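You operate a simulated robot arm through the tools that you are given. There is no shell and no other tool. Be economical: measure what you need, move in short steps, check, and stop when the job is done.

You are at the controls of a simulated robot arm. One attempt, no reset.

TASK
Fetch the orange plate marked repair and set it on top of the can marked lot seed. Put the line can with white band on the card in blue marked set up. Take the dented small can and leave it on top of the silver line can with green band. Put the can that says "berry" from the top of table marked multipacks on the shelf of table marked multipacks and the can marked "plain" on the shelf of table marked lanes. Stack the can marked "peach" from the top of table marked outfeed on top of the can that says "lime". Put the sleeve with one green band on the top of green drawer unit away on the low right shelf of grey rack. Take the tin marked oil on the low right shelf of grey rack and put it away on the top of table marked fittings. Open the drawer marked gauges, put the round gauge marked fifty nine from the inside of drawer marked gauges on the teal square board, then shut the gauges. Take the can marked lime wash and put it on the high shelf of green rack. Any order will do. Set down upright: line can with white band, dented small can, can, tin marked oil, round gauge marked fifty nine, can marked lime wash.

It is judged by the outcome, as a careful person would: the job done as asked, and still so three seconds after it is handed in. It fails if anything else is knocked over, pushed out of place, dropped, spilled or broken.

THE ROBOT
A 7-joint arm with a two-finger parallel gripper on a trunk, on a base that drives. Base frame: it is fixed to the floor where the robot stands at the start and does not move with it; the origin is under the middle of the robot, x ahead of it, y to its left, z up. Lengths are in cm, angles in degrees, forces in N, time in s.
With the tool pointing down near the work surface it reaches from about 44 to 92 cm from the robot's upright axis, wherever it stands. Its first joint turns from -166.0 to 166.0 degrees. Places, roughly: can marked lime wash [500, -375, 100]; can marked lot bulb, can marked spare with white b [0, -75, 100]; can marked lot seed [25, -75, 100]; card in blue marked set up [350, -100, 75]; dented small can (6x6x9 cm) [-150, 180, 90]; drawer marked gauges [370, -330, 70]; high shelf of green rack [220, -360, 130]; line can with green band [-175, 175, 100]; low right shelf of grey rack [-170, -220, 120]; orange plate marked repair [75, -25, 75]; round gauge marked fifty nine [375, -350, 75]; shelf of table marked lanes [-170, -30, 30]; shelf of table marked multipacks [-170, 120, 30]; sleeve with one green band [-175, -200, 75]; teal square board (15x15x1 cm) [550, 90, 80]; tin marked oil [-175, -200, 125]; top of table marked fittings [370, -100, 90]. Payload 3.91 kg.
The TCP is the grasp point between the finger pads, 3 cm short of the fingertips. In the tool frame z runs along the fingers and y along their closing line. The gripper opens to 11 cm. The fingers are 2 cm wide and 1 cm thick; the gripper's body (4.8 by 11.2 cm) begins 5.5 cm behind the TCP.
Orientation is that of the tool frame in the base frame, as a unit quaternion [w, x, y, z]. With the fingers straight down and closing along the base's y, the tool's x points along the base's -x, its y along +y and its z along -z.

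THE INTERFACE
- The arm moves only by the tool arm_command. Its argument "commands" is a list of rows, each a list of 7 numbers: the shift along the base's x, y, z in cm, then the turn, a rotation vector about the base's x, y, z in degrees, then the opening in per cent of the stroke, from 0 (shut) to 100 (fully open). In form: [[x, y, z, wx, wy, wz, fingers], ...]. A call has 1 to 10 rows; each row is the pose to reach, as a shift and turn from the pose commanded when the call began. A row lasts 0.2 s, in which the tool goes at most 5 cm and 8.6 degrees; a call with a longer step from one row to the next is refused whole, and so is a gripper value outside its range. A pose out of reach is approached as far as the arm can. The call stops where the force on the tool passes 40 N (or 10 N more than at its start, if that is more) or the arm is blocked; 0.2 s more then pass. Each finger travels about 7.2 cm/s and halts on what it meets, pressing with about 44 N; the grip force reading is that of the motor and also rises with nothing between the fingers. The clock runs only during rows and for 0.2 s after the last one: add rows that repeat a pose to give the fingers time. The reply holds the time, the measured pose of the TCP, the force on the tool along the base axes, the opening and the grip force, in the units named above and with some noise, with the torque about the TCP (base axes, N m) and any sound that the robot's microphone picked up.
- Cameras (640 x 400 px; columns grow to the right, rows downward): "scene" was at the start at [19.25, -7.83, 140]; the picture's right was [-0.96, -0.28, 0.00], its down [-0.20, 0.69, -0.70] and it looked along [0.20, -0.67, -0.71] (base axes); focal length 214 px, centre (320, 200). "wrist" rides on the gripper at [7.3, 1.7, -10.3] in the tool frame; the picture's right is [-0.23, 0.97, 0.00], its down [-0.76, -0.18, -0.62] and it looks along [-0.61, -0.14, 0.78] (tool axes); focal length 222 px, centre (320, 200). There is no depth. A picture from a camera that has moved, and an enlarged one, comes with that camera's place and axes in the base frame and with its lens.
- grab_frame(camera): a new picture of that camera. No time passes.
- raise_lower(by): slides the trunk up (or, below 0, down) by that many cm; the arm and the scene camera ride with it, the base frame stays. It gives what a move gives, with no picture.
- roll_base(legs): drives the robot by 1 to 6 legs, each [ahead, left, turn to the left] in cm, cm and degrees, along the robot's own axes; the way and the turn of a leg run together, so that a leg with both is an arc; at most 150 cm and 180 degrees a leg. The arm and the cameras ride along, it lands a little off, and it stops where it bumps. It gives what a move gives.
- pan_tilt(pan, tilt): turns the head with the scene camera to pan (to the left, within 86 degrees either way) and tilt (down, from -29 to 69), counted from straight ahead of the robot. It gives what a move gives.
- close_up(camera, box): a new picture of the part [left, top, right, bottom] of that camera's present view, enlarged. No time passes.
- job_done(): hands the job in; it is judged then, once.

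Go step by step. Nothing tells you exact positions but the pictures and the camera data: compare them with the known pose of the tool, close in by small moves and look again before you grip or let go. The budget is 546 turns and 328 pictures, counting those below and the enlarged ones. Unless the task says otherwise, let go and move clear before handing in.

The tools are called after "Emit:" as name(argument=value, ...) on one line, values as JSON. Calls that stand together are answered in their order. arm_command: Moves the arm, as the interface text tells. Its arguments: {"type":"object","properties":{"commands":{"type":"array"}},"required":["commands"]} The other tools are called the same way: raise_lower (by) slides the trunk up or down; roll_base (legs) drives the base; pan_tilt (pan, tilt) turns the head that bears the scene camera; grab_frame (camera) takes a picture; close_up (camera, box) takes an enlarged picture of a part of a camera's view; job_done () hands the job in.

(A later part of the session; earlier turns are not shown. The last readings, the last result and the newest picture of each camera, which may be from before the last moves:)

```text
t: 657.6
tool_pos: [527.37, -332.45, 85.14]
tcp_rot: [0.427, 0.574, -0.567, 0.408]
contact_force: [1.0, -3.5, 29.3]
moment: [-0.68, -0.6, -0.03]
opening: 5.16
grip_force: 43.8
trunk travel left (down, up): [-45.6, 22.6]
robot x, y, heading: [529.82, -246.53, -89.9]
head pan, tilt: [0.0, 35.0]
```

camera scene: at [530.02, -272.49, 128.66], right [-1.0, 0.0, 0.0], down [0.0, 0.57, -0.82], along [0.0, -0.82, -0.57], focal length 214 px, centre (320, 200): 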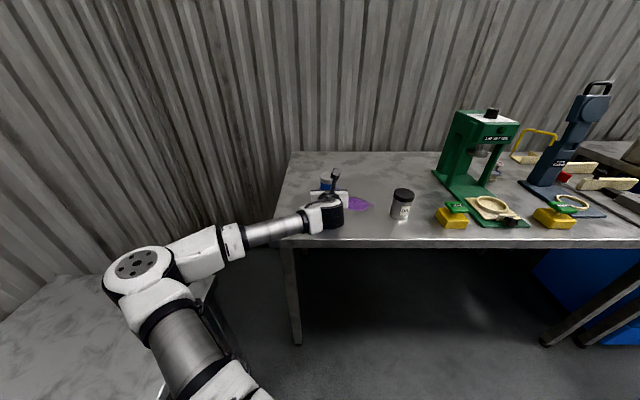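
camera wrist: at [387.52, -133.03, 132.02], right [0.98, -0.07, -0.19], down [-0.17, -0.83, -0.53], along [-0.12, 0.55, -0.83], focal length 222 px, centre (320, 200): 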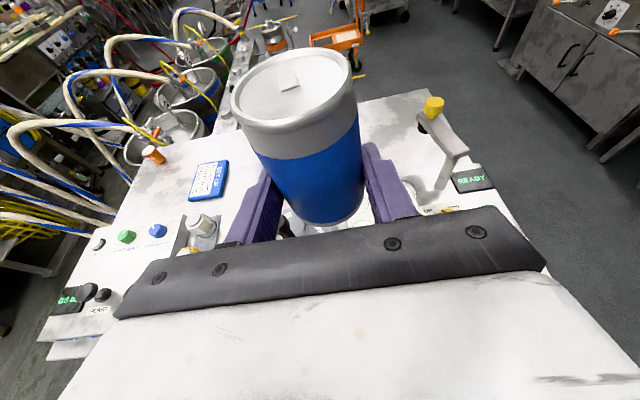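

Emit:
arm_command(commands=[[0, 0, 0.3, 0, 0, 0, 55], [0, 0, 0.3, 0, 0, 0, 68], [0, 0, 0.3, 0, 0, 0, 75], [0, 0, 0.3, 0, 0, 0, 75], [0, 3, 1.4, 0, 0, 0, 75], [0, 7, 2.8, 0, 0, 0, 75], [0, 11, 4.2, 0, 0, 0, 75], [0, 14, 7, 0, 0, 0, 75]])

Emit:
grab_frame(camera="wrist")

```text
t: 659.5
tool_pos: [527.6, -318.73, 91.52]
tcp_rot: [0.423, 0.576, -0.569, 0.406]
contact_force: [0.6, 0.9, -0.5]
moment: [-0.01, 0.0, 0.0]
opening: 8.28
grip_force: 0.0
trunk travel left (down, up): [-45.6, 22.6]
robot x, y, heading: [529.95, -246.76, -89.9]
head pan, tilt: [0.0, 35.0]
```

```text
65 pictures are left
camera wrist: at [526.26, -311.22, 101.7], right [-0.98, 0.08, -0.19], down [0.17, 0.83, -0.53], along [0.12, -0.56, -0.82], focal length 222 px, centre (320, 200)
```

wrist: 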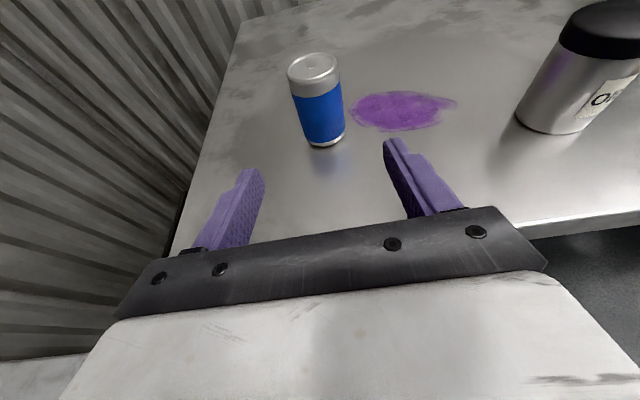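

The blue cup is standing. Raising the trunk and reorienting to a vertical tool closing along y.

Emit:
raise_lower(by=22)

Emit:
arm_command(commands=[[0, 0, 0, 8, 0, 0, 100], [0, 0, 0, 16, 0, 0, 100], [0, 0, 0, 24, 0, 0, 100], [0, 0, 0, 32, 0, 0, 100], [0, 0, 0, 40, 0, 0, 100], [0, 0, 0, 48, 0, 0, 100], [0, 0, 0, 56, 0, 0, 100], [0, 0, 0, 64, 0, 0, 100], [0, 0, 0, 71, 0, 0, 100]])

Emit:
arm_command(commands=[[0, -1, 0, 0, 0, -8.5, 100], [0, -2, 0, 0, 0, -17, 100], [0, -3, 0, 0, 0, -25.5, 100], [0, -4, 0, 0, 0, -34, 100], [0, -5, 0, 0, 0, -42.5, 100], [0, -6, 0, 0, 0, -51, 100], [0, -7, 0, 0, 0, -59.5, 100], [0, -8, 0, 0, 0, -68, 100], [0, -9, 0, 0, 0, -76.5, 100], [0, -10, 0, 0, 0, -85, 100]])

Emit:
arm_command(commands=[[0, -3, 0, 0, 0, -5, 80], [0, -5, -4, 0, 0, -5, 80], [0, -5, -4, 0, 0, -5, 80]])

Emit:
grab_frame(camera="wrist")

```text
t: 661.8
tool_pos: [527.51, -318.8, 113.5]
tcp_rot: [0.425, 0.575, -0.57, 0.405]
contact_force: [0.0, -0.2, 0.1]
moment: [0.02, 0.04, 0.02]
opening: 8.24
grip_force: 0.0
trunk travel left (down, up): [-67.6, 0.6]
robot x, y, heading: [529.75, -246.51, -89.9]
head pan, tilt: [0.0, 35.0]
```

```text
t: 663.8
tool_pos: [527.49, -318.79, 113.6]
tcp_rot: [0.011, 0.715, -0.699, -0.002]
contact_force: [0.0, 0.6, -0.2]
moment: [-0.01, 0.01, 0.0]
opening: 10.96
grip_force: 0.0
trunk travel left (down, up): [-67.6, 0.6]
robot x, y, heading: [530.28, -246.45, -89.6]
head pan, tilt: [0.0, 35.0]
```

```text
t: 666.0
tool_pos: [527.55, -328.82, 113.51]
tcp_rot: [-0.007, -0.054, 0.998, 0.008]
contact_force: [0.1, 0.5, 0.1]
moment: [0.0, -0.01, 0.0]
opening: 10.98
grip_force: 0.1
trunk travel left (down, up): [-67.6, 0.6]
robot x, y, heading: [530.1, -246.44, -89.9]
head pan, tilt: [0.0, 35.0]
```

```text
t: 666.8
tool_pos: [527.51, -334.02, 109.62]
tcp_rot: [-0.008, -0.012, 1.0, 0.007]
contact_force: [0.6, 0.8, 0.0]
moment: [-0.02, -0.02, -0.01]
opening: 8.8
grip_force: 0.1
trunk travel left (down, up): [-67.6, 0.6]
robot x, y, heading: [530.08, -246.27, -89.6]
head pan, tilt: [0.0, 35.0]
```

```text
64 pictures are left
camera wrist: at [520.52, -332.7, 120.04], right [0.21, 0.98, 0.01], down [0.77, -0.17, 0.61], along [0.6, -0.12, -0.79], focal length 222 px, centre (320, 200)
```

wrist: 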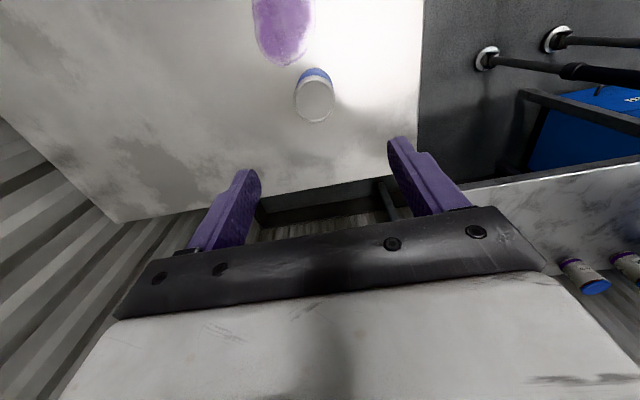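

Emit:
arm_command(commands=[[-0.3, -0.3, -4.5, 0, 0, 0, 80], [-0.3, -0.3, -9, 0, 0, 0, 80], [-0.3, -0.3, -13.5, 0, 0, 0, 80], [-0.3, -0.3, -18, 0, 0, 0, 80], [-0.3, -0.3, -21.6, 0, 0, 0, 80], [-0.3, -0.3, -21.6, 0, 0, 0, 60], [-0.3, -0.3, -21.6, 0, 0, 0, 45], [-0.3, -0.3, -21.6, 0, 0, 0, 38], [-0.3, -0.3, -21.6, 0, 0, 0, 38]])

Emit:
arm_command(commands=[[0, 0, 4, 0, 0, 0, 38], [0, 0, 8, 0, 0, 0, 38], [0, 0, 12.5, 0, 0, 0, 38], [0, 0, 17, 0, 0, 0, 38], [0, 0, 21.5, 0, 0, 0, 38], [0, 3, 25, 0, 0, 0, 38], [0, 7, 27, 0, 0, 0, 38], [0, 11, 27, 0, 0, 0, 38]])

Emit:
grab_frame(camera="wrist")

```text
t: 668.8
tool_pos: [527.36, -334.09, 87.87]
tcp_rot: [-0.007, -0.011, 1.0, 0.008]
contact_force: [0.2, -0.4, 0.0]
moment: [0.0, -0.02, -0.02]
opening: 5.14
grip_force: 43.5
trunk travel left (down, up): [-67.6, 0.6]
robot x, y, heading: [529.91, -246.61, -90.0]
head pan, tilt: [0.0, 35.0]
```

```text
t: 670.6
tool_pos: [527.29, -322.9, 114.76]
tcp_rot: [-0.008, -0.011, 1.0, 0.008]
contact_force: [0.1, 1.1, -1.2]
moment: [-0.01, 0.0, -0.03]
opening: 5.16
grip_force: 43.7
trunk travel left (down, up): [-67.6, 0.6]
robot x, y, heading: [529.77, -246.69, -89.8]
head pan, tilt: [0.0, 35.0]
```

```text
63 pictures are left
camera wrist: at [520.22, -321.71, 125.29], right [0.2, 0.98, 0.01], down [0.77, -0.17, 0.61], along [0.6, -0.12, -0.79], focal length 222 px, centre (320, 200)
```

wrist: 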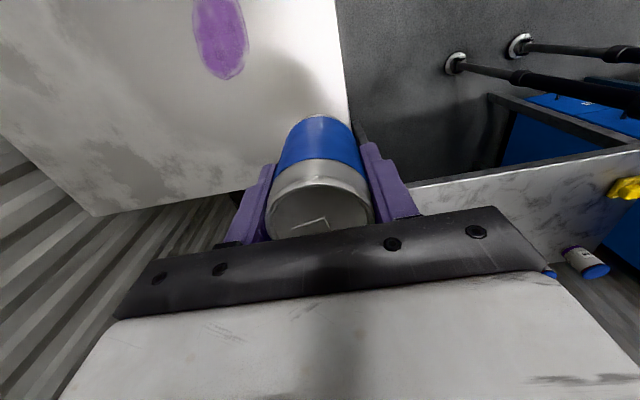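

Emit:
roll_base(legs=[[-36, 0, 0], [0, -145, 0], [0, 0, -180]])

Emit:
grab_frame(camera="wrist")

```text
t: 691.2
tool_pos: [392.78, -132.23, 114.82]
tcp_rot: [0.008, 1.0, -0.004, 0.007]
contact_force: [-0.3, 0.2, -2.7]
moment: [0.05, 0.01, -0.02]
opening: 5.16
grip_force: 43.8
trunk travel left (down, up): [-67.6, 0.6]
robot x, y, heading: [387.24, -208.83, 88.2]
head pan, tilt: [0.0, 35.0]
```

```text
62 pictures are left
camera wrist: at [400.01, -133.88, 125.24], right [-0.24, -0.97, 0.01], down [-0.77, 0.2, 0.61], along [-0.59, 0.13, -0.79], focal length 222 px, centre (320, 200)
```

wrist: 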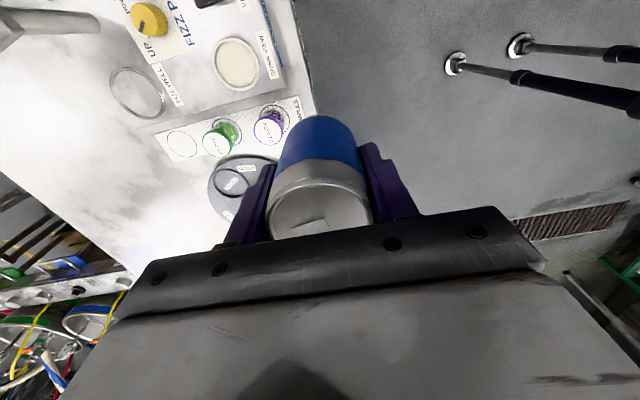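

Emit:
roll_base(legs=[[16, 0, 1.5]])

Emit:
arm_command(commands=[[-3.5, 2, 0, 0, 0, 0, 38], [-7, 4, 0, 0, 0, 0, 38], [-9, 6, -1, 0, 0, 0, 38], [-9, 6, -1, 0, 0, 0, 38]])

Emit:
close_up(camera="wrist", box=[120, 0, 420, 220])

```text
t: 692.7
tool_pos: [390.67, -116.28, 114.8]
tcp_rot: [0.009, 1.0, 0.01, 0.006]
contact_force: [-0.3, 0.0, -1.4]
moment: [-0.02, -0.01, 0.01]
opening: 5.16
grip_force: 43.7
trunk travel left (down, up): [-67.6, 0.6]
robot x, y, heading: [387.99, -192.86, 90.2]
head pan, tilt: [0.0, 35.0]
```

```text
t: 693.7
tool_pos: [381.81, -110.59, 113.74]
tcp_rot: [0.007, 1.0, 0.011, 0.006]
contact_force: [-0.2, -0.2, -0.7]
moment: [-0.01, -0.03, -0.01]
opening: 5.16
grip_force: 43.9
trunk travel left (down, up): [-67.6, 0.6]
robot x, y, heading: [387.45, -192.6, 90.0]
head pan, tilt: [0.0, 35.0]
```

```text
1.82 times, centred on (270, 110) of wrist
camera zoom: at [388.98, -111.99, 124.25], right [-0.21, -0.98, 0.01], down [-0.77, 0.17, 0.61], along [-0.6, 0.12, -0.79], focal length 404 px, centre (411, 364)
```

zoom: 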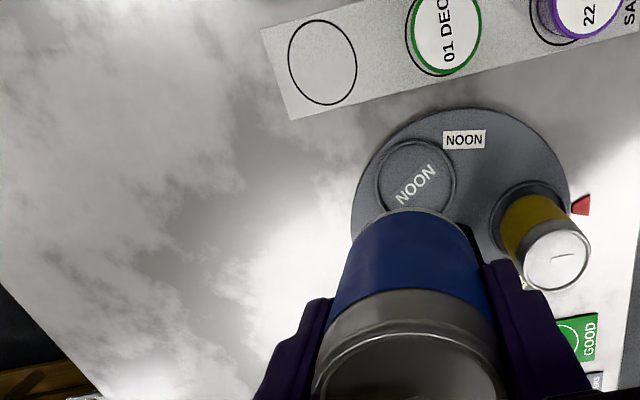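

Emit:
arm_command(commands=[[-1, -0.1, -3, 0, 0, 0, 38], [-1.7, -0.2, -7, 0, 0, 0, 38], [-1.7, -0.2, -11, 0, 0, 0, 38], [-1.7, -0.2, -14, 0, 0, 0, 38], [-1.7, -0.2, -16, 0, 0, 0, 38], [-1.7, -0.2, -16, 0, 0, 0, 38]])

Emit:
close_up(camera="wrist", box=[120, 0, 420, 220])

Emit:
close_up(camera="scene", box=[240, 180, 380, 290])

```text
t: 695.1
tool_pos: [379.98, -110.45, 97.75]
tcp_rot: [0.008, 1.0, 0.011, 0.008]
contact_force: [0.0, 0.4, -1.7]
moment: [0.0, 0.01, 0.02]
opening: 5.19
grip_force: 44.2
trunk travel left (down, up): [-67.6, 0.6]
robot x, y, heading: [387.74, -192.86, 90.1]
head pan, tilt: [0.0, 35.0]
```

```text
1.82 times, centred on (270, 110) of wrist
camera zoom: at [387.2, -111.92, 108.17], right [-0.21, -0.98, 0.01], down [-0.77, 0.17, 0.61], along [-0.6, 0.12, -0.79], focal length 404 px, centre (411, 364)
```

zoom: 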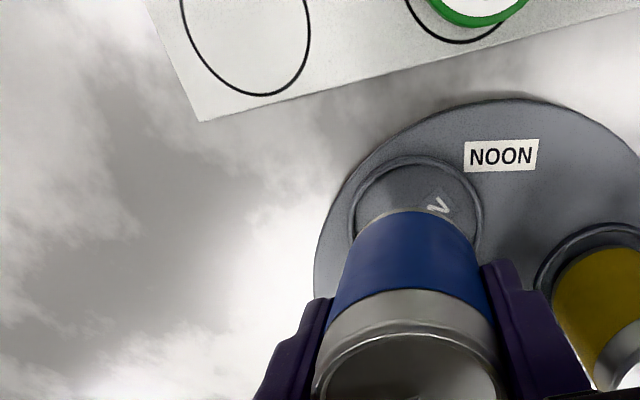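

```text
3.64 times, centred on (310, 235) of scene
camera zoom: at [387.77, -167.18, 149.16], right [1.0, 0.0, 0.0], down [0.0, -0.57, -0.82], along [0.0, 0.82, -0.57], focal length 780 px, centre (356, 73)
```

zoom: 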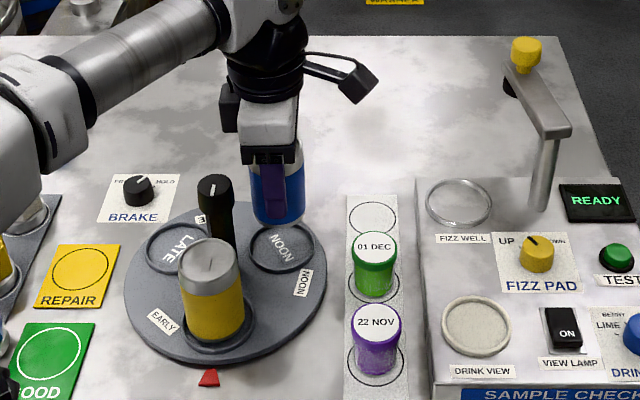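

Emit:
arm_command(commands=[[0.6, -0.4, -1, 0, 0, 0, 38], [0.6, -0.4, -2, 0, 0, 0, 38], [0.6, -0.4, -2.6, 0, 0, 0, 38], [0.6, -0.4, -3.1, 0, 0, 0, 38], [0.6, -0.4, -3.6, 0, 0, 0, 38], [0.6, -0.4, -4.1, 0, 0, 0, 38], [0.6, -0.4, -4.6, 0, 0, 0, 38]])

Emit:
close_up(camera="scene", box=[240, 180, 380, 290])

```text
t: 696.7
tool_pos: [380.58, -111.07, 93.1]
tcp_rot: [0.008, 1.0, 0.011, 0.008]
contact_force: [-0.2, -0.4, -1.5]
moment: [-0.02, -0.03, 0.02]
opening: 5.16
grip_force: 44.1
trunk travel left (down, up): [-67.6, 0.6]
robot x, y, heading: [387.78, -193.17, 90.1]
head pan, tilt: [0.0, 35.0]
```

```text
3.64 times, centred on (310, 235) of scene
camera zoom: at [387.77, -167.16, 149.15], right [1.0, 0.0, 0.0], down [0.0, -0.57, -0.82], along [0.0, 0.82, -0.57], focal length 780 px, centre (356, 73)
```

zoom: 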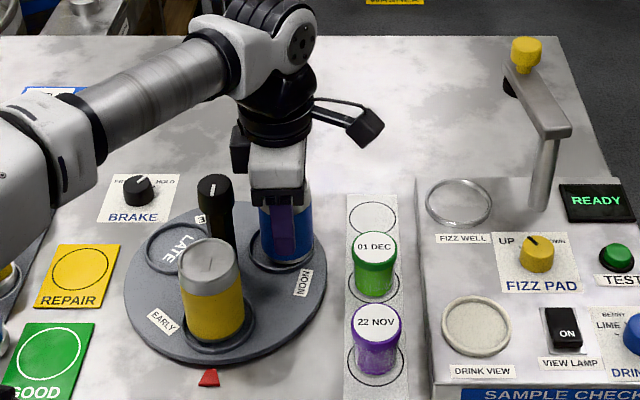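

Emit:
arm_command(commands=[[0, 0, -0.4, 0, 0, 0, 38], [0, 0, -0.8, 0, 0, 0, 38], [0, 0, -1.2, 0, 0, 0, 38], [0, 0, -1.6, 0, 0, 0, 38]])

```text
t: 697.7
tool_pos: [380.7, -111.19, 92.01]
tcp_rot: [0.005, 1.0, 0.01, 0.008]
contact_force: [-3.4, 3.5, 31.7]
moment: [0.76, 0.01, -0.12]
opening: 5.18
grip_force: 43.8
trunk travel left (down, up): [-67.6, 0.6]
robot x, y, heading: [387.59, -193.01, 90.1]
head pan, tilt: [0.0, 35.0]
```

Emit:
arm_command(commands=[[0, 0, 0.4, 0, 0, 0, 50], [0, 0, 0.4, 0, 0, 0, 60], [0, 0, 0.4, 0, 0, 0, 72], [0, 0, 0.4, 0, 0, 0, 80], [0, 0, 3, 0, 0, 0, 80], [0, 0, 7, 0, 0, 0, 80], [0, 0, 11, 0, 0, 0, 80], [0, 0, 15, 0, 0, 0, 80], [0, 0, 19, 0, 0, 0, 80]])

Emit:
close_up(camera="wrist", box=[220, 0, 520, 200])

```text
t: 699.7
tool_pos: [380.59, -111.0, 110.69]
tcp_rot: [0.009, 1.0, 0.01, 0.007]
contact_force: [1.0, 0.1, 0.4]
moment: [-0.02, 0.04, 0.01]
opening: 8.77
grip_force: 0.0
trunk travel left (down, up): [-67.6, 0.6]
robot x, y, heading: [388.05, -192.6, 90.2]
head pan, tilt: [0.0, 35.0]
```

```text
2.00 times, centred on (370, 100) of wrist
camera zoom: at [387.83, -112.49, 121.09], right [-0.21, -0.98, 0.01], down [-0.77, 0.17, 0.61], along [-0.6, 0.12, -0.79], focal length 444 px, centre (220, 400)
```

zoom: 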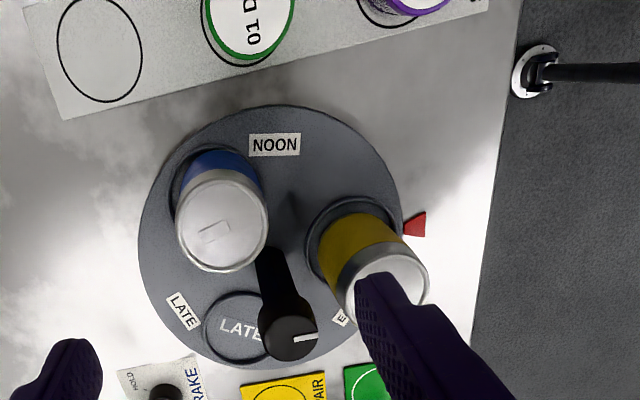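

The blue cup is back upright in NOON. Next I'll shut the gauges drawer, then fetch the tin.

Emit:
roll_base(legs=[[-18, 0, 0], [0, 0, -180], [0, -24, 0]])

Emit:
arm_command(commands=[[0, 0, 0, 0, 0, -8.5, 0], [0, 0, 0, 0, 0, -17, 0], [0, 0, 0, 0, 0, -25.5, 0], [0, 0, 0, 0, 0, -34, 0], [0, 0, 0, 0, 0, -42.5, 0], [0, 0, 0, 0, 0, -51, 0], [0, 0, 0, 0, 0, -59.5, 0], [0, 0, 0, 0, 0, -68, 0], [0, 0, 0, 0, 0, -76.5, 0], [0, 0, 0, 0, 0, -85, 0]])

Emit:
grab_frame(camera="scene")

```text
t: 710.8
tool_pos: [374.08, -293.52, 110.6]
tcp_rot: [-0.007, -0.032, 0.999, 0.008]
contact_force: [-0.5, -0.2, -0.2]
moment: [0.0, -0.02, 0.03]
opening: 8.83
grip_force: 0.0
trunk travel left (down, up): [-67.6, 0.6]
robot x, y, heading: [363.81, -211.83, -87.6]
head pan, tilt: [0.0, 35.0]
```

```text
t: 713.0
tool_pos: [374.03, -293.57, 110.5]
tcp_rot: [0.0, 0.654, 0.757, 0.011]
contact_force: [-0.3, -0.8, 0.3]
moment: [0.0, 0.0, -0.03]
opening: 0.01
grip_force: 37.4
trunk travel left (down, up): [-67.6, 0.6]
robot x, y, heading: [363.63, -211.76, -87.6]
head pan, tilt: [0.0, 35.0]
```

```text
56 pictures are left
camera scene: at [364.64, -237.79, 149.16], right [-1.0, -0.04, 0.0], down [-0.02, 0.57, -0.82], along [0.03, -0.82, -0.57], focal length 214 px, centre (320, 200)
```

scene: 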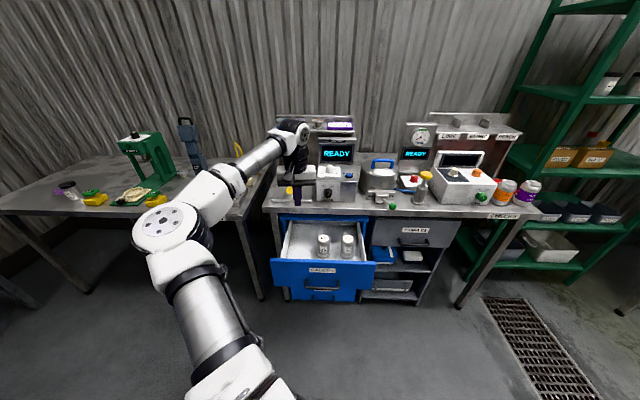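

Emit:
arm_command(commands=[[-3, 3, 0, 0, 0, -2, 0], [-6, 6, 0, 0, 0, -3, 0], [-8.2, 10, 0, 0, 0, -3, 0], [-8.2, 14, 0, 0, 0, -3, 0], [-8.2, 18, 0, 0, 0, -3, 0], [-8.2, 22, 0, 0, 0, -3, 0], [-8.2, 22, 0, 0, 0, -3, 0]])

Emit:
roll_base(legs=[[11, 0, -2.4]])

Emit:
arm_command(commands=[[0, 0, -4.5, 0, 0, 0, 0], [0, 0, -9, 0, 0, 0, 0], [0, 0, -13.5, 0, 0, 0, 0], [0, 0, -18, 0, 0, 0, 0], [0, 0, -22.5, 0, 0, 0, 0], [0, 0, -27, 0, 0, 0, 0], [0, 0, -31.5, 0, 0, 0, 0], [0, 0, -36, 0, 0, 0, 0], [0, 0, -40, 0, 0, 0, 0], [0, 0, -43, 0, 0, 0, 0]])

Emit:
grab_frame(camera="scene")

```text
t: 714.5
tool_pos: [365.87, -271.5, 110.66]
tcp_rot: [-0.001, 0.672, 0.741, 0.011]
contact_force: [-0.2, -0.2, -0.6]
moment: [-0.01, 0.04, -0.03]
opening: 0.0
grip_force: 37.5
trunk travel left (down, up): [-67.6, 0.6]
robot x, y, heading: [363.58, -211.51, -87.7]
head pan, tilt: [0.0, 35.0]
```

```text
t: 715.7
tool_pos: [363.46, -282.48, 110.6]
tcp_rot: [0.0, 0.688, 0.726, 0.01]
contact_force: [0.1, 0.4, 0.2]
moment: [0.02, 0.0, -0.02]
opening: 0.0
grip_force: 37.5
trunk travel left (down, up): [-67.6, 0.6]
robot x, y, heading: [363.8, -222.58, -89.9]
head pan, tilt: [0.0, 35.0]
```

```text
t: 717.9
tool_pos: [363.7, -282.16, 67.5]
tcp_rot: [0.0, 0.688, 0.726, 0.01]
contact_force: [-0.2, -0.2, 0.9]
moment: [0.0, 0.0, 0.0]
opening: 0.02
grip_force: 38.0
trunk travel left (down, up): [-67.6, 0.6]
robot x, y, heading: [363.95, -222.74, -90.3]
head pan, tilt: [0.0, 35.0]
```

```text
55 pictures are left
camera scene: at [363.76, -248.58, 149.15], right [-1.0, 0.0, 0.0], down [0.0, 0.57, -0.82], along [0.0, -0.82, -0.57], focal length 214 px, centre (320, 200)
```

scene: 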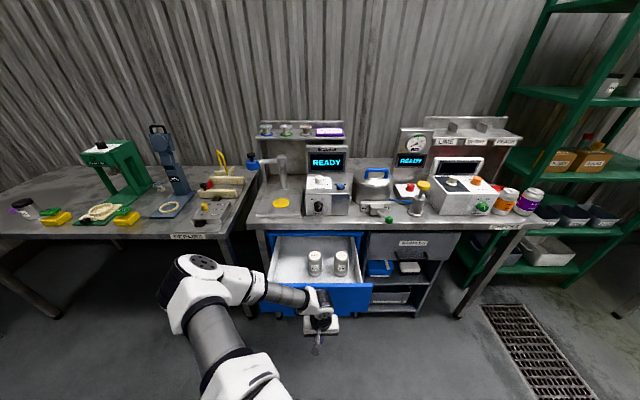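

Emit:
arm_command(commands=[[0, -3, 0, 0, 0, 0, 0], [0, -6, 0, 0, 0, 0, 0], [0, -9.5, 0, 0, 0, 0, 0], [0, -13, 0, 0, 0, 0, 0], [0, -16.5, 0, 0, 0, 0, 0], [0, -20, 0, 0, 0, 0, 0], [0, -23.5, 0, 0, 0, 0, 0], [0, -27, 0, 0, 0, 0, 0], [0, -29.5, 0, 0, 0, 0, 0], [0, -31.5, 0, 0, 0, 0, 0]])

Emit:
close_up(camera="scene", box=[240, 180, 400, 320])

```text
t: 720.1
tool_pos: [363.33, -313.25, 68.01]
tcp_rot: [0.0, 0.688, 0.725, 0.012]
contact_force: [-0.5, -0.6, -0.2]
moment: [0.01, 0.02, -0.03]
opening: 0.0
grip_force: 37.4
out of reach, approached as far as the arm can: row 10
trunk travel left (down, up): [-67.6, 0.6]
robot x, y, heading: [364.04, -222.77, -89.8]
head pan, tilt: [0.0, 35.0]
```

```text
2.86 times, centred on (320, 250) of scene
camera zoom: at [363.73, -248.54, 149.16], right [-1.0, 0.0, 0.0], down [0.0, 0.57, -0.82], along [0.0, -0.82, -0.57], focal length 613 px, centre (320, 57)
```

zoom: 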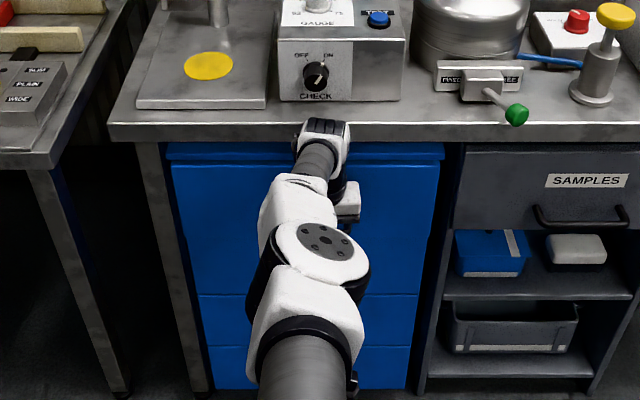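

Emit:
roll_base(legs=[[4, 0, 0]])

Emit:
arm_command(commands=[[0, 0, 0, 0, 0, 0, 0]])

```text
t: 721.0
tool_pos: [363.4, -314.42, 68.33]
tcp_rot: [0.001, 0.689, 0.725, 0.01]
contact_force: [0.5, 0.3, -0.6]
moment: [-0.02, 0.03, -0.04]
opening: 0.0
grip_force: 38.0
trunk travel left (down, up): [-67.6, 0.6]
robot x, y, heading: [363.41, -224.43, -90.0]
head pan, tilt: [0.0, 35.0]
stopped in leg 1: the robot was blocked; the commanded pose is now the measured one
```

```text
t: 721.4
tool_pos: [363.43, -314.26, 68.4]
tcp_rot: [0.001, 0.689, 0.725, 0.01]
contact_force: [-0.2, 0.4, 0.2]
moment: [-0.02, -0.03, 0.0]
opening: 0.0
grip_force: 37.7
trunk travel left (down, up): [-67.6, 0.6]
robot x, y, heading: [363.92, -224.99, -90.2]
head pan, tilt: [0.0, 35.0]
```

Emit:
arm_command(commands=[[0, 4, 0, 0, 0, 0, 0], [0, 8, 0, 0, 0, 0, 0], [0, 12, 0, 0, 0, 0, 0], [0, 16, 0, 0, 0, 0, 0], [0, 20, 0, 0, 0, 0, 0], [0, 24, 2, 0, 0, 0, 0], [0, 26, 6, 0, 0, 0, 0], [0, 26, 10, 0, 0, 0, 0], [0, 26, 14, 0, 0, 0, 0]])

Emit:
grab_frame(camera="wrist")

```text
t: 723.4
tool_pos: [363.27, -288.49, 81.37]
tcp_rot: [-0.004, 0.688, 0.725, 0.015]
contact_force: [-0.6, 0.4, 0.4]
moment: [0.02, 0.0, -0.03]
opening: 0.01
grip_force: 37.4
trunk travel left (down, up): [-67.6, 0.6]
robot x, y, heading: [363.88, -224.68, -90.0]
head pan, tilt: [0.0, 35.0]
```

```text
53 pictures are left
camera wrist: at [364.54, -281.5, 91.93], right [0.98, -0.18, 0.01], down [-0.15, -0.79, 0.6], along [-0.1, -0.59, -0.8], focal length 222 px, centre (320, 200)
```

wrist: 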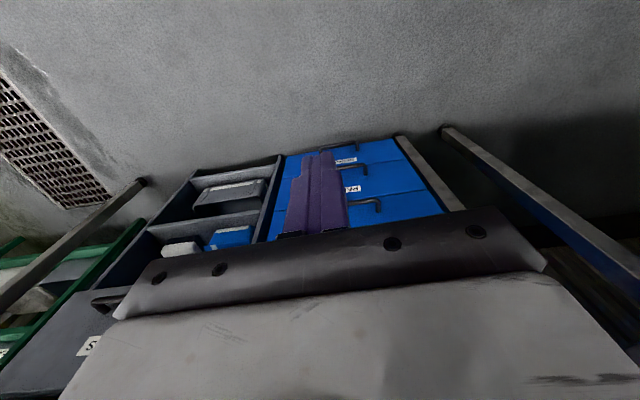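

Emit:
close_up(camera="scene", box=[240, 200, 400, 320])

```text
3.33 times, centred on (320, 260) of scene
camera zoom: at [363.78, -250.48, 149.16], right [-1.0, 0.0, 0.0], down [0.0, 0.57, -0.82], along [0.0, -0.82, -0.57], focal length 715 px, centre (320, 0)
```

zoom: 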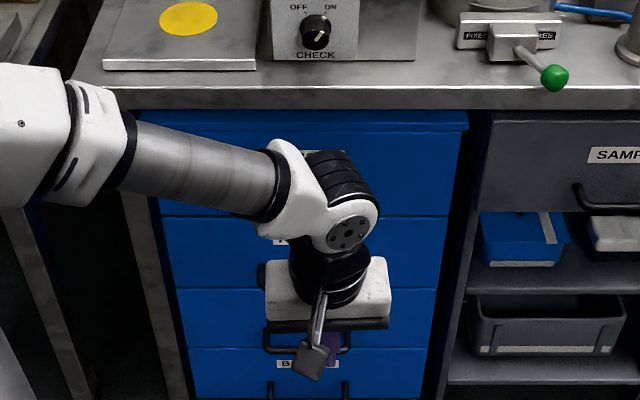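

I'll make sure it's fully shut by pushing with the fingertips leading (tool pitched 25°).

Emit:
arm_command(commands=[[2, 0, -4, -8.3, 0, 0, 0], [2.5, 0, -8, -16.6, 0, 0, 0], [2.5, 0, -11, -25, 0, 0, 0], [2.5, -4.5, -12.5, -25, 0, 0, 0], [2.5, -9, -12.5, -25, 0, 0, 0], [2.5, -13.5, -12.5, -25, 0, 0, 0], [2.5, -18, -12.5, -25, 0, 0, 0], [2.5, -21.5, -12.5, -25, 0, 0, 0]])

Emit:
arm_command(commands=[[0, -0.8, 0, 0, 0, 0, 0], [0, -1.6, 0, 0, 0, 0, 0], [0, -2.4, 0, 0, 0, 0, 0], [0, -3.2, 0, 0, 0, 0, 0], [0, -4, 0, 0, 0, 0, 0], [0, -4.8, 0, 0, 0, 0, 0], [0, -5.6, 0, 0, 0, 0, 0], [0, -6.4, 0, 0, 0, 0, 0]])

```text
t: 725.2
tool_pos: [365.85, -310.38, 68.9]
tcp_rot: [0.145, 0.673, 0.711, -0.142]
contact_force: [0.3, -0.5, 0.1]
moment: [-0.01, 0.0, -0.03]
opening: 0.0
grip_force: 37.7
trunk travel left (down, up): [-67.6, 0.6]
robot x, y, heading: [363.97, -224.77, -89.8]
head pan, tilt: [0.0, 35.0]
```

```text
t: 726.5
tool_pos: [365.83, -313.63, 68.24]
tcp_rot: [0.141, 0.674, 0.713, -0.135]
contact_force: [0.7, 4.1, -0.3]
moment: [0.16, -0.03, -0.06]
opening: 0.0
grip_force: 37.6
trunk travel left (down, up): [-67.6, 0.6]
robot x, y, heading: [363.72, -224.56, -90.2]
head pan, tilt: [0.0, 35.0]
stopped in row 6: the force on the tool passed its limit at 58 N (the readings are from after the stop); the commanded pose is now the measured one
```

The drawer resists firmly, so it's shut. Now the tin.

Emit:
arm_command(commands=[[0, 3, 0.5, 0, 0, 0, 0], [0, 7, 2, 8, 0, 0, 0], [0, 11, 5, 16, 0, 0, 30], [0, 14, 9, 25, 0, 0, 60], [0, 17, 13, 25, 0, 0, 80], [0, 20, 16.5, 25, 0, 0, 80], [0, 20, 21, 25, 0, 0, 80], [0, 20, 25.5, 25, 0, 0, 80], [0, 20, 30, 25, 0, 0, 80], [0, 20, 34, 25, 0, 0, 80]])

Emit:
roll_base(legs=[[0, 137, 0], [18, 0, 0]])

Emit:
grab_frame(camera="wrist")

```text
refused: row 4 steps farther than a row can; nothing moved
```

```text
t: 737.9
tool_pos: [502.2, -318.9, 67.08]
tcp_rot: [0.131, 0.678, 0.713, -0.124]
contact_force: [0.1, 2.9, -3.0]
moment: [-0.23, 0.02, 0.01]
opening: 0.0
grip_force: 37.6
trunk travel left (down, up): [-67.6, 0.6]
robot x, y, heading: [499.94, -231.24, -90.2]
head pan, tilt: [0.0, 35.0]
stopped in leg 2: the force on the tool passed its limit at 220 N (the readings are from after the stop); the commanded pose is now the measured one
```

```text
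51 pictures are left
camera wrist: at [503.44, -308.49, 74.14], right [0.98, -0.16, 0.08], down [-0.15, -0.5, 0.85], along [-0.1, -0.85, -0.52], focal length 222 px, centre (320, 200)
```

wrist: 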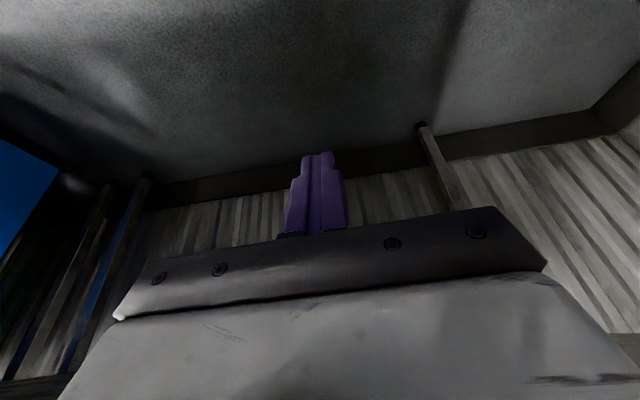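

That arm move was refused and the drive ran anyway, bumping the repairs table edge. Backing off and checking.

Emit:
roll_base(legs=[[-22, 0, 0]])

Emit:
grab_frame(camera="scene")

```text
t: 739.6
tool_pos: [502.61, -297.1, 67.36]
tcp_rot: [0.131, 0.676, 0.714, -0.125]
contact_force: [-0.5, 0.3, 0.2]
moment: [0.01, 0.0, -0.02]
opening: 0.0
grip_force: 37.5
trunk travel left (down, up): [-67.6, 0.6]
robot x, y, heading: [500.89, -209.12, -90.0]
head pan, tilt: [0.0, 35.0]
```

```text
50 pictures are left
camera scene: at [500.63, -235.18, 149.18], right [-1.0, 0.0, 0.0], down [0.0, 0.57, -0.82], along [0.0, -0.82, -0.57], focal length 214 px, centre (320, 200)
```

scene: 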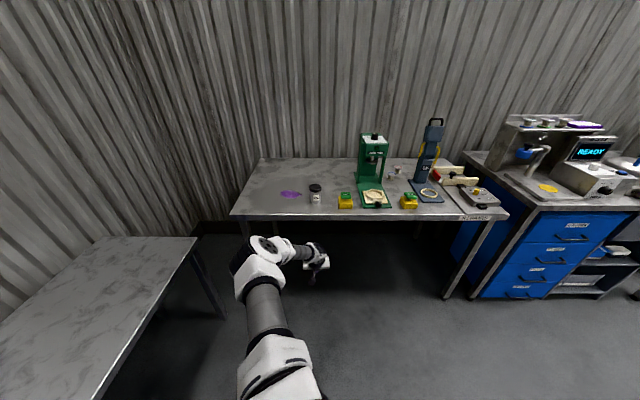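

All in place, and the drawer looks flush. Raising the arm properly.

Emit:
arm_command(commands=[[0, 0, 4.5, 0, 0, 0, 0], [0, 0, 9, 4, 0, 0, 20], [0, 0, 13.5, 8, 0, 0, 40], [0, 0, 18, 12, 0, 0, 60], [0, 0, 22.5, 16, 0, 0, 80], [0, 0, 27, 20, 0, 0, 80], [0, 0, 31.5, 23, 0, 0, 80], [0, 0, 36, 23, 0, 0, 80], [0, 0, 40, 23, 0, 0, 80]])

```text
t: 741.6
tool_pos: [502.47, -297.08, 107.14]
tcp_rot: [-0.006, 0.688, 0.725, 0.02]
contact_force: [0.0, -0.5, 0.7]
moment: [0.01, 0.0, 0.01]
opening: 8.78
grip_force: 0.1
trunk travel left (down, up): [-67.6, 0.6]
robot x, y, heading: [500.65, -209.7, -89.9]
head pan, tilt: [0.0, 35.0]
```

Emit:
roll_base(legs=[[28, 0, 0]])

Emit:
grab_frame(camera="wrist")

```text
t: 743.6
tool_pos: [502.44, -324.69, 107.09]
tcp_rot: [-0.006, 0.689, 0.724, 0.02]
contact_force: [-0.6, 0.2, -0.5]
moment: [0.01, 0.02, -0.02]
opening: 8.82
grip_force: 0.0
trunk travel left (down, up): [-67.6, 0.6]
robot x, y, heading: [500.62, -236.94, -90.2]
head pan, tilt: [0.0, 35.0]
```

```text
49 pictures are left
camera wrist: at [503.63, -317.87, 117.75], right [0.98, -0.18, 0.01], down [-0.15, -0.79, 0.59], along [-0.1, -0.58, -0.81], focal length 222 px, centre (320, 200)
```

wrist: 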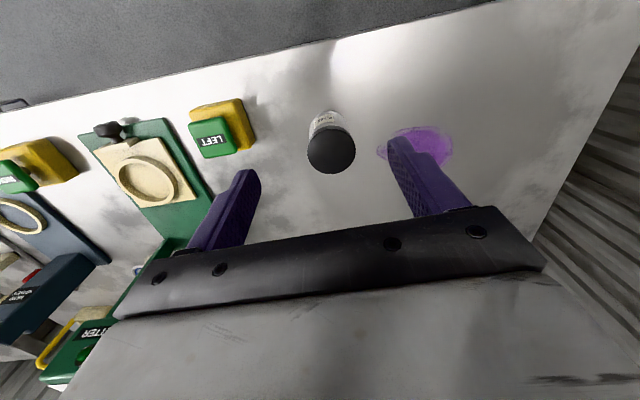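

Emit:
arm_command(commands=[[0.3, -2.5, -3, 0, 0, 0, 80], [0.6, -5.5, -6, 0, 0, 0, 80], [0.6, -5.5, -10.5, 0, 0, 0, 80], [0.6, -5.5, -15, 0, 0, 0, 80], [0.6, -5.5, -19, 0, 0, 0, 80], [0.6, -5.5, -21, 0, 0, 0, 80], [0.6, -5.5, -21, 0, 0, 0, 60], [0.6, -5.5, -21, 0, 0, 0, 48], [0.6, -5.5, -21, 0, 0, 0, 40], [0.6, -5.5, -21, 0, 0, 0, 40]])

```text
t: 745.8
tool_pos: [503.15, -330.05, 85.97]
tcp_rot: [-0.006, 0.689, 0.724, 0.02]
contact_force: [0.1, -0.1, 0.3]
moment: [0.0, 0.01, -0.01]
opening: 6.11
grip_force: 44.3
trunk travel left (down, up): [-67.6, 0.6]
robot x, y, heading: [500.7, -236.81, -90.2]
head pan, tilt: [0.0, 35.0]
```

Gripped (6.1 cm). Lifting.

Emit:
arm_command(commands=[[0, 0, 4.5, 0, 0, 0, 40], [0, 0, 9, 0, 0, 0, 40], [0, 0, 13.5, 0, 0, 0, 40], [0, 0, 18, 0, 0, 0, 40], [0, 0, 22.5, 0, 0, 0, 40], [0, 0, 26, 0, 0, 0, 40], [0, 4, 28, 0, 0, 0, 40], [0, 8, 30, 0, 0, 0, 40]])

```text
t: 747.6
tool_pos: [502.84, -322.03, 116.15]
tcp_rot: [-0.006, 0.69, 0.723, 0.021]
contact_force: [-1.3, 0.5, -0.7]
moment: [-0.03, 0.02, 0.0]
opening: 6.07
grip_force: 43.6
trunk travel left (down, up): [-67.6, 0.6]
robot x, y, heading: [500.87, -236.86, -90.0]
head pan, tilt: [0.0, 35.0]
```

Emit:
roll_base(legs=[[-30, 0, 0], [0, -114, 0], [0, 0, -180], [26, 0, 0]])

Emit:
grab_frame(camera="scene")

```text
t: 767.5
tool_pos: [384.89, -96.72, 116.12]
tcp_rot: [0.02, 0.721, -0.692, 0.006]
contact_force: [0.6, 0.2, -1.4]
moment: [-0.01, -0.01, -0.04]
opening: 6.09
grip_force: 44.0
trunk travel left (down, up): [-67.6, 0.6]
robot x, y, heading: [386.83, -181.7, 89.5]
head pan, tilt: [0.0, 35.0]
```

```text
48 pictures are left
camera scene: at [386.82, -156.1, 149.14], right [1.0, -0.01, 0.0], down [0.0, -0.57, -0.82], along [0.01, 0.82, -0.57], focal length 214 px, centre (320, 200)
```

scene: 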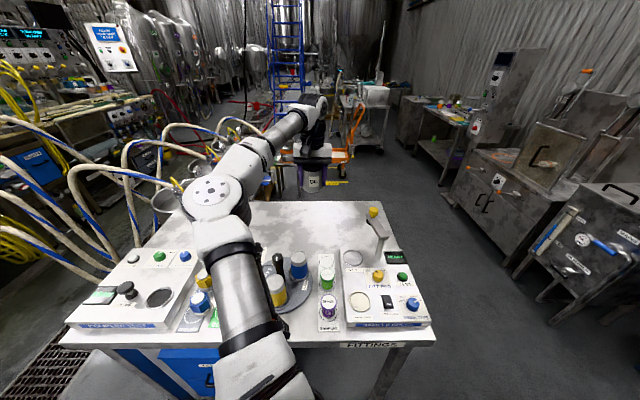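

Emit:
arm_command(commands=[[0, 2, -4, 0, 0, 0, 40], [0, 4, -8, 0, 0, 0, 40], [0, 5, -12.5, 0, 0, 0, 40], [0, 5, -17, 0, 0, 0, 40], [0, 5, -21, 0, 0, 0, 40], [0, 5, -23.5, 0, 0, 0, 40], [0, 5, -23.5, 0, 0, 0, 40]])

Emit:
arm_command(commands=[[0, 0, -0.5, 0, 0, 0, 40], [0, 0, -1, 0, 0, 0, 40], [0, 0, -1.5, 0, 0, 0, 40], [0, 0, -2, 0, 0, 0, 40], [0, 0, -2.5, 0, 0, 0, 40], [0, 0, -3, 0, 0, 0, 40], [0, 0, -3.5, 0, 0, 0, 40], [0, 0, -4, 0, 0, 0, 40], [0, 0, -4.5, 0, 0, 0, 40]])

```text
t: 769.1
tool_pos: [384.71, -92.25, 92.58]
tcp_rot: [0.021, 0.722, -0.692, 0.006]
contact_force: [0.1, -0.2, -0.9]
moment: [0.02, 0.01, 0.01]
opening: 6.09
grip_force: 43.6
trunk travel left (down, up): [-67.6, 0.6]
robot x, y, heading: [386.53, -182.02, 89.7]
head pan, tilt: [0.0, 35.0]
```

```text
t: 770.9
tool_pos: [384.79, -91.64, 89.55]
tcp_rot: [0.015, 0.722, -0.692, 0.004]
contact_force: [-0.9, -4.2, 17.5]
moment: [0.03, -0.56, -0.14]
opening: 6.12
grip_force: 43.5
trunk travel left (down, up): [-67.6, 0.6]
robot x, y, heading: [386.82, -182.02, 89.6]
head pan, tilt: [0.0, 35.0]
stopped in row 9: the force on the tool passed its limit at 44 N (the readings are from after the stop); the commanded pose is now the measured one
```

Emit:
arm_command(commands=[[0, 0, 0.2, 0, 0, 0, 50], [0, 0, 0.2, 0, 0, 0, 62], [0, 0, 0.2, 0, 0, 0, 75], [0, 0, 0.2, 0, 0, 0, 80], [0, 0, 3, 0, 0, 0, 80], [0, 0, 7, 0, 0, 0, 80], [0, 0, 11, 0, 0, 0, 80], [0, 0, 15, 0, 0, 0, 80], [0, -4, 18, 0, 0, 0, 80]])

Emit:
grab_frame(camera="wrist")

```text
t: 772.9
tool_pos: [384.71, -95.56, 107.25]
tcp_rot: [0.017, 0.721, -0.692, 0.004]
contact_force: [0.2, -0.8, -0.3]
moment: [0.05, -0.01, -0.01]
opening: 8.82
grip_force: 0.0
trunk travel left (down, up): [-67.6, 0.6]
robot x, y, heading: [386.58, -181.82, 89.7]
head pan, tilt: [0.0, 35.0]
```

```text
47 pictures are left
camera wrist: at [383.63, -102.66, 117.77], right [-0.98, 0.19, 0.01], down [0.16, 0.79, 0.6], along [0.1, 0.59, -0.8], focal length 222 px, centre (320, 200)
```

wrist: 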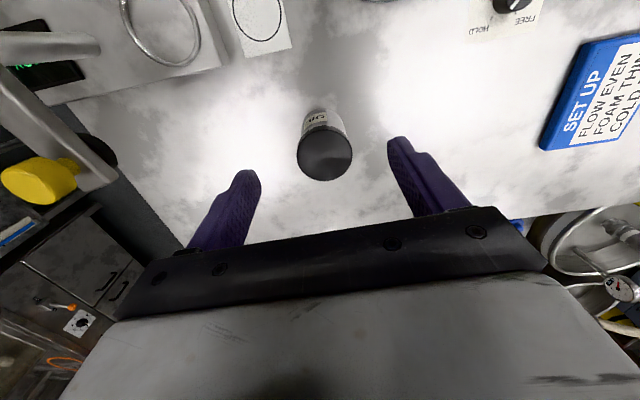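

The tin is on the fittings table. Now west for the PLAIN LINE can with the white band.

Emit:
roll_base(legs=[[-26, 0, 0], [0, 0, 90], [145, 0, 0], [145, 0, 0], [28, 0, 0], [0, 0, -90]])

Emit:
grab_frame(camera="scene")

```text
t: 797.8
tool_pos: [61.37, -118.64, 107.04]
tcp_rot: [0.018, 0.731, -0.682, 0.005]
contact_force: [-0.1, 0.6, -0.2]
moment: [0.01, 0.01, 0.0]
opening: 8.79
grip_force: 0.0
trunk travel left (down, up): [-67.6, 0.6]
robot x, y, heading: [65.73, -204.97, 91.2]
head pan, tilt: [0.0, 35.0]
```

```text
46 pictures are left
camera scene: at [65.05, -179.21, 149.16], right [1.0, 0.02, 0.0], down [0.01, -0.57, -0.82], along [-0.02, 0.82, -0.57], focal length 214 px, centre (320, 200)
```

scene: 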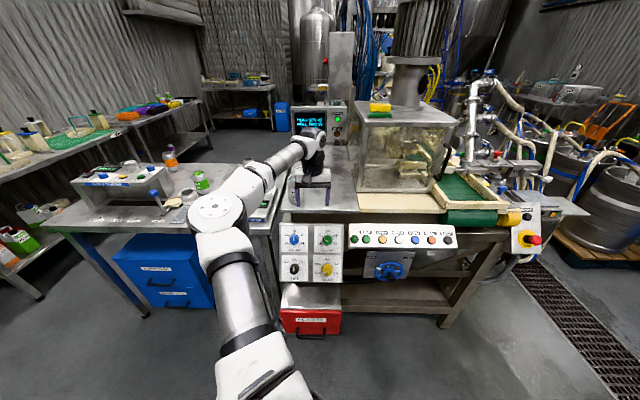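

Emit:
grab_frame(camera="wrist")

Emit:
close_up(camera="scene", box=[160, 120, 380, 240])

```text
45 pictures are left
camera wrist: at [60.41, -125.65, 117.65], right [-0.99, 0.16, 0.01], down [0.13, 0.79, 0.6], along [0.09, 0.59, -0.8], focal length 222 px, centre (320, 200)
```

wrist: 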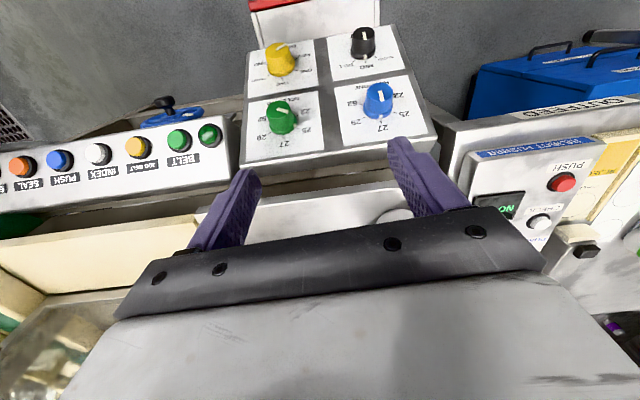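

```text
2.91 times, centred on (270, 180) of scene
camera zoom: at [65.05, -179.21, 149.16], right [1.0, 0.02, 0.0], down [0.01, -0.57, -0.82], along [-0.02, 0.82, -0.57], focal length 624 px, centre (466, 258)
```

zoom: 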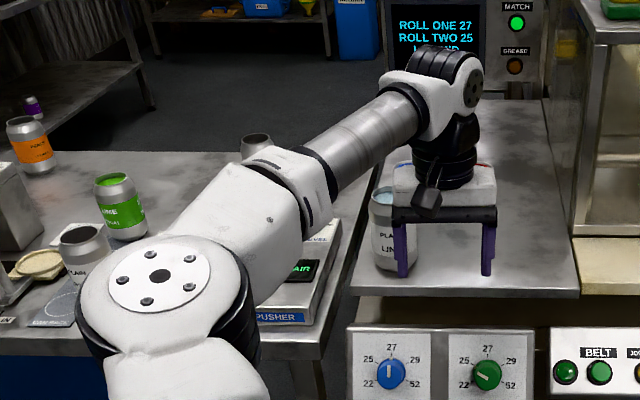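

The can base is on a higher deck (z≈95), at about [52,-101], right beside my finger. Raising straight up first.

Emit:
arm_command(commands=[[0, 0, 4.5, 0, 0, 0, 80], [0, 0, 9, 0, 0, 0, 80], [0, 0, 13.5, 0, 0, 0, 80], [0, 0, 17, 0, 0, 0, 80], [0, 0, 17, 0, 0, 0, 80]])

Emit:
grab_frame(camera="wrist")

```text
t: 799.0
tool_pos: [61.24, -118.76, 124.18]
tcp_rot: [0.016, 0.731, -0.682, 0.006]
contact_force: [0.8, 0.2, -0.1]
moment: [0.01, 0.01, 0.0]
opening: 8.82
grip_force: 0.0
trunk travel left (down, up): [-67.6, 0.6]
robot x, y, heading: [65.58, -204.88, 91.1]
head pan, tilt: [0.0, 35.0]
```

```text
43 pictures are left
camera wrist: at [60.33, -125.81, 134.78], right [-0.99, 0.16, 0.01], down [0.13, 0.79, 0.6], along [0.09, 0.59, -0.8], focal length 222 px, centre (320, 200)
```

wrist: 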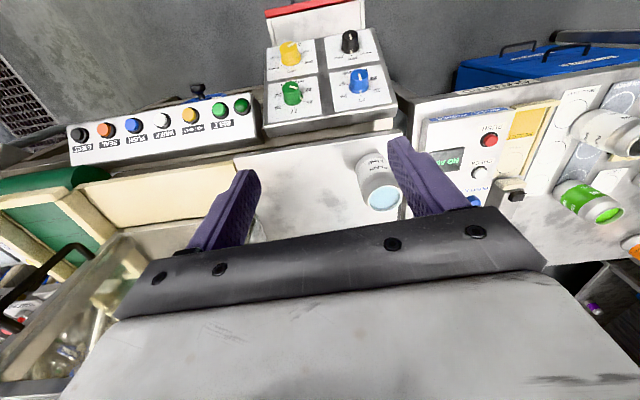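

Can triangulated at about [54,-106.3], base z about 97.8. Driving ahead 12, then moving over it.

Emit:
roll_base(legs=[[12, 0, -1]])

Emit:
arm_command(commands=[[-3.5, 0, 0, 0, 0, 0, 80], [-7.3, 0, 0, 0, 0, 0, 80], [-7.3, 0, -2, 0, 0, 0, 80]])

Emit:
grab_frame(camera="wrist")

```text
t: 800.3
tool_pos: [62.7, -106.75, 124.21]
tcp_rot: [0.017, 0.725, -0.688, 0.005]
contact_force: [-0.1, 0.2, -0.6]
moment: [0.01, 0.01, -0.04]
opening: 8.78
grip_force: 0.1
trunk travel left (down, up): [-67.6, 0.6]
robot x, y, heading: [65.34, -192.89, 90.1]
head pan, tilt: [0.0, 35.0]
```

```text
t: 801.1
tool_pos: [55.16, -106.85, 122.13]
tcp_rot: [0.017, 0.725, -0.688, 0.004]
contact_force: [-0.1, 0.0, 0.4]
moment: [-0.04, -0.01, -0.01]
opening: 8.78
grip_force: 0.0
trunk travel left (down, up): [-67.6, 0.6]
robot x, y, heading: [65.49, -193.14, 90.1]
head pan, tilt: [0.0, 35.0]
```

```text
42 pictures are left
camera wrist: at [54.14, -114.0, 132.76], right [-0.98, 0.18, 0.01], down [0.15, 0.79, 0.6], along [0.1, 0.59, -0.8], focal length 222 px, centre (320, 200)
```

wrist: 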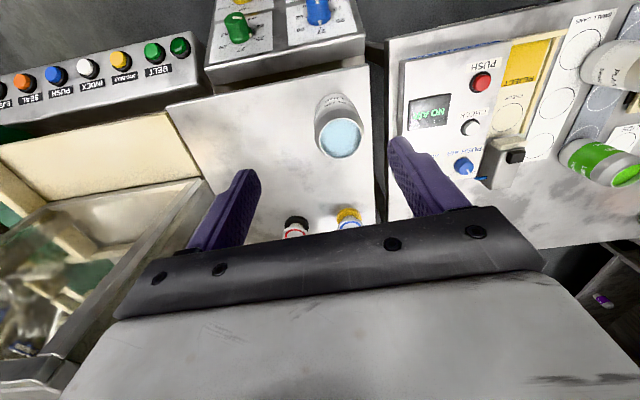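

Emit:
arm_command(commands=[[-2, 1.8, -3, 0, 0, 0, 80], [-2, 1.8, -7.5, 0, 0, 0, 80], [-2, 1.8, -12, 0, 0, 0, 80], [-2, 1.8, -16.4, 0, 0, 0, 80], [-2, 1.8, -16.4, 0, 0, 0, 80]])

Emit:
grab_frame(camera="wrist")

```text
t: 802.3
tool_pos: [53.35, -104.94, 105.58]
tcp_rot: [0.017, 0.726, -0.687, 0.004]
contact_force: [0.0, 0.1, -0.1]
moment: [0.02, -0.03, 0.0]
opening: 8.81
grip_force: 0.1
trunk travel left (down, up): [-67.6, 0.6]
robot x, y, heading: [65.51, -193.35, 90.2]
head pan, tilt: [0.0, 35.0]
```

```text
41 pictures are left
camera wrist: at [52.32, -112.06, 116.26], right [-0.98, 0.18, 0.01], down [0.15, 0.79, 0.6], along [0.1, 0.59, -0.8], focal length 222 px, centre (320, 200)
```

wrist: 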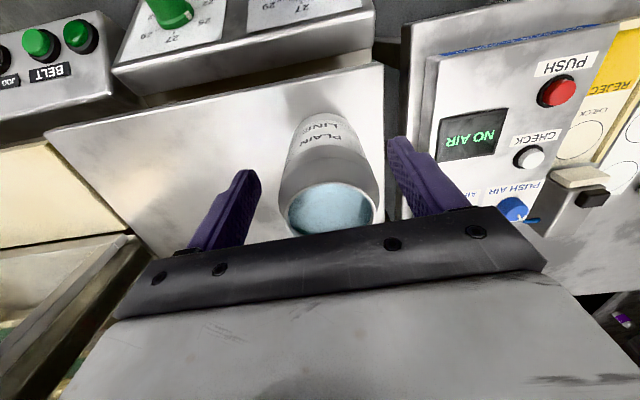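

Emit:
arm_command(commands=[[0, 0, 0, 0, 0, 0, 65], [0, 0, 0, 0, 0, 0, 50], [0, 0, 0, 0, 0, 0, 42], [0, 0, 0, 0, 0, 0, 42], [0, 0, 0, 0, 0, 0, 42]])

```text
t: 803.5
tool_pos: [53.28, -105.04, 105.66]
tcp_rot: [0.018, 0.726, -0.687, 0.005]
contact_force: [-1.7, 1.0, -0.7]
moment: [-0.01, -0.02, 0.0]
opening: 6.21
grip_force: 43.7
trunk travel left (down, up): [-67.6, 0.6]
robot x, y, heading: [65.14, -193.1, 90.2]
head pan, tilt: [0.0, 35.0]
```

Emit:
arm_command(commands=[[0, 0, 2, 0, 0, 0, 42], [0, 0, 5, 0, 0, 0, 42], [0, 0, 8, 0, 0, 0, 42], [0, 0, 11, 0, 0, 0, 42], [0, 0, 14, 0, 0, 0, 42], [0, 0, 16.5, 0, 0, 0, 42]])

Emit:
roll_base(legs=[[-15, 0, 0], [0, 0, -90], [145, 0, 0], [145, 0, 0]])

```text
t: 804.9
tool_pos: [53.4, -105.07, 122.51]
tcp_rot: [0.017, 0.725, -0.688, 0.005]
contact_force: [-0.9, -0.1, -2.9]
moment: [-0.07, 0.01, -0.05]
opening: 6.19
grip_force: 44.5
trunk travel left (down, up): [-67.6, 0.6]
robot x, y, heading: [65.7, -192.73, 90.1]
head pan, tilt: [0.0, 35.0]
```

```text
t: 823.8
tool_pos: [443.3, -194.7, 122.41]
tcp_rot: [-0.015, -0.026, 0.999, 0.009]
contact_force: [0.4, -0.6, -4.2]
moment: [0.02, 0.04, 0.02]
opening: 6.08
grip_force: 44.3
trunk travel left (down, up): [-67.6, 0.6]
robot x, y, heading: [355.4, -206.73, 0.1]
head pan, tilt: [0.0, 35.0]
```

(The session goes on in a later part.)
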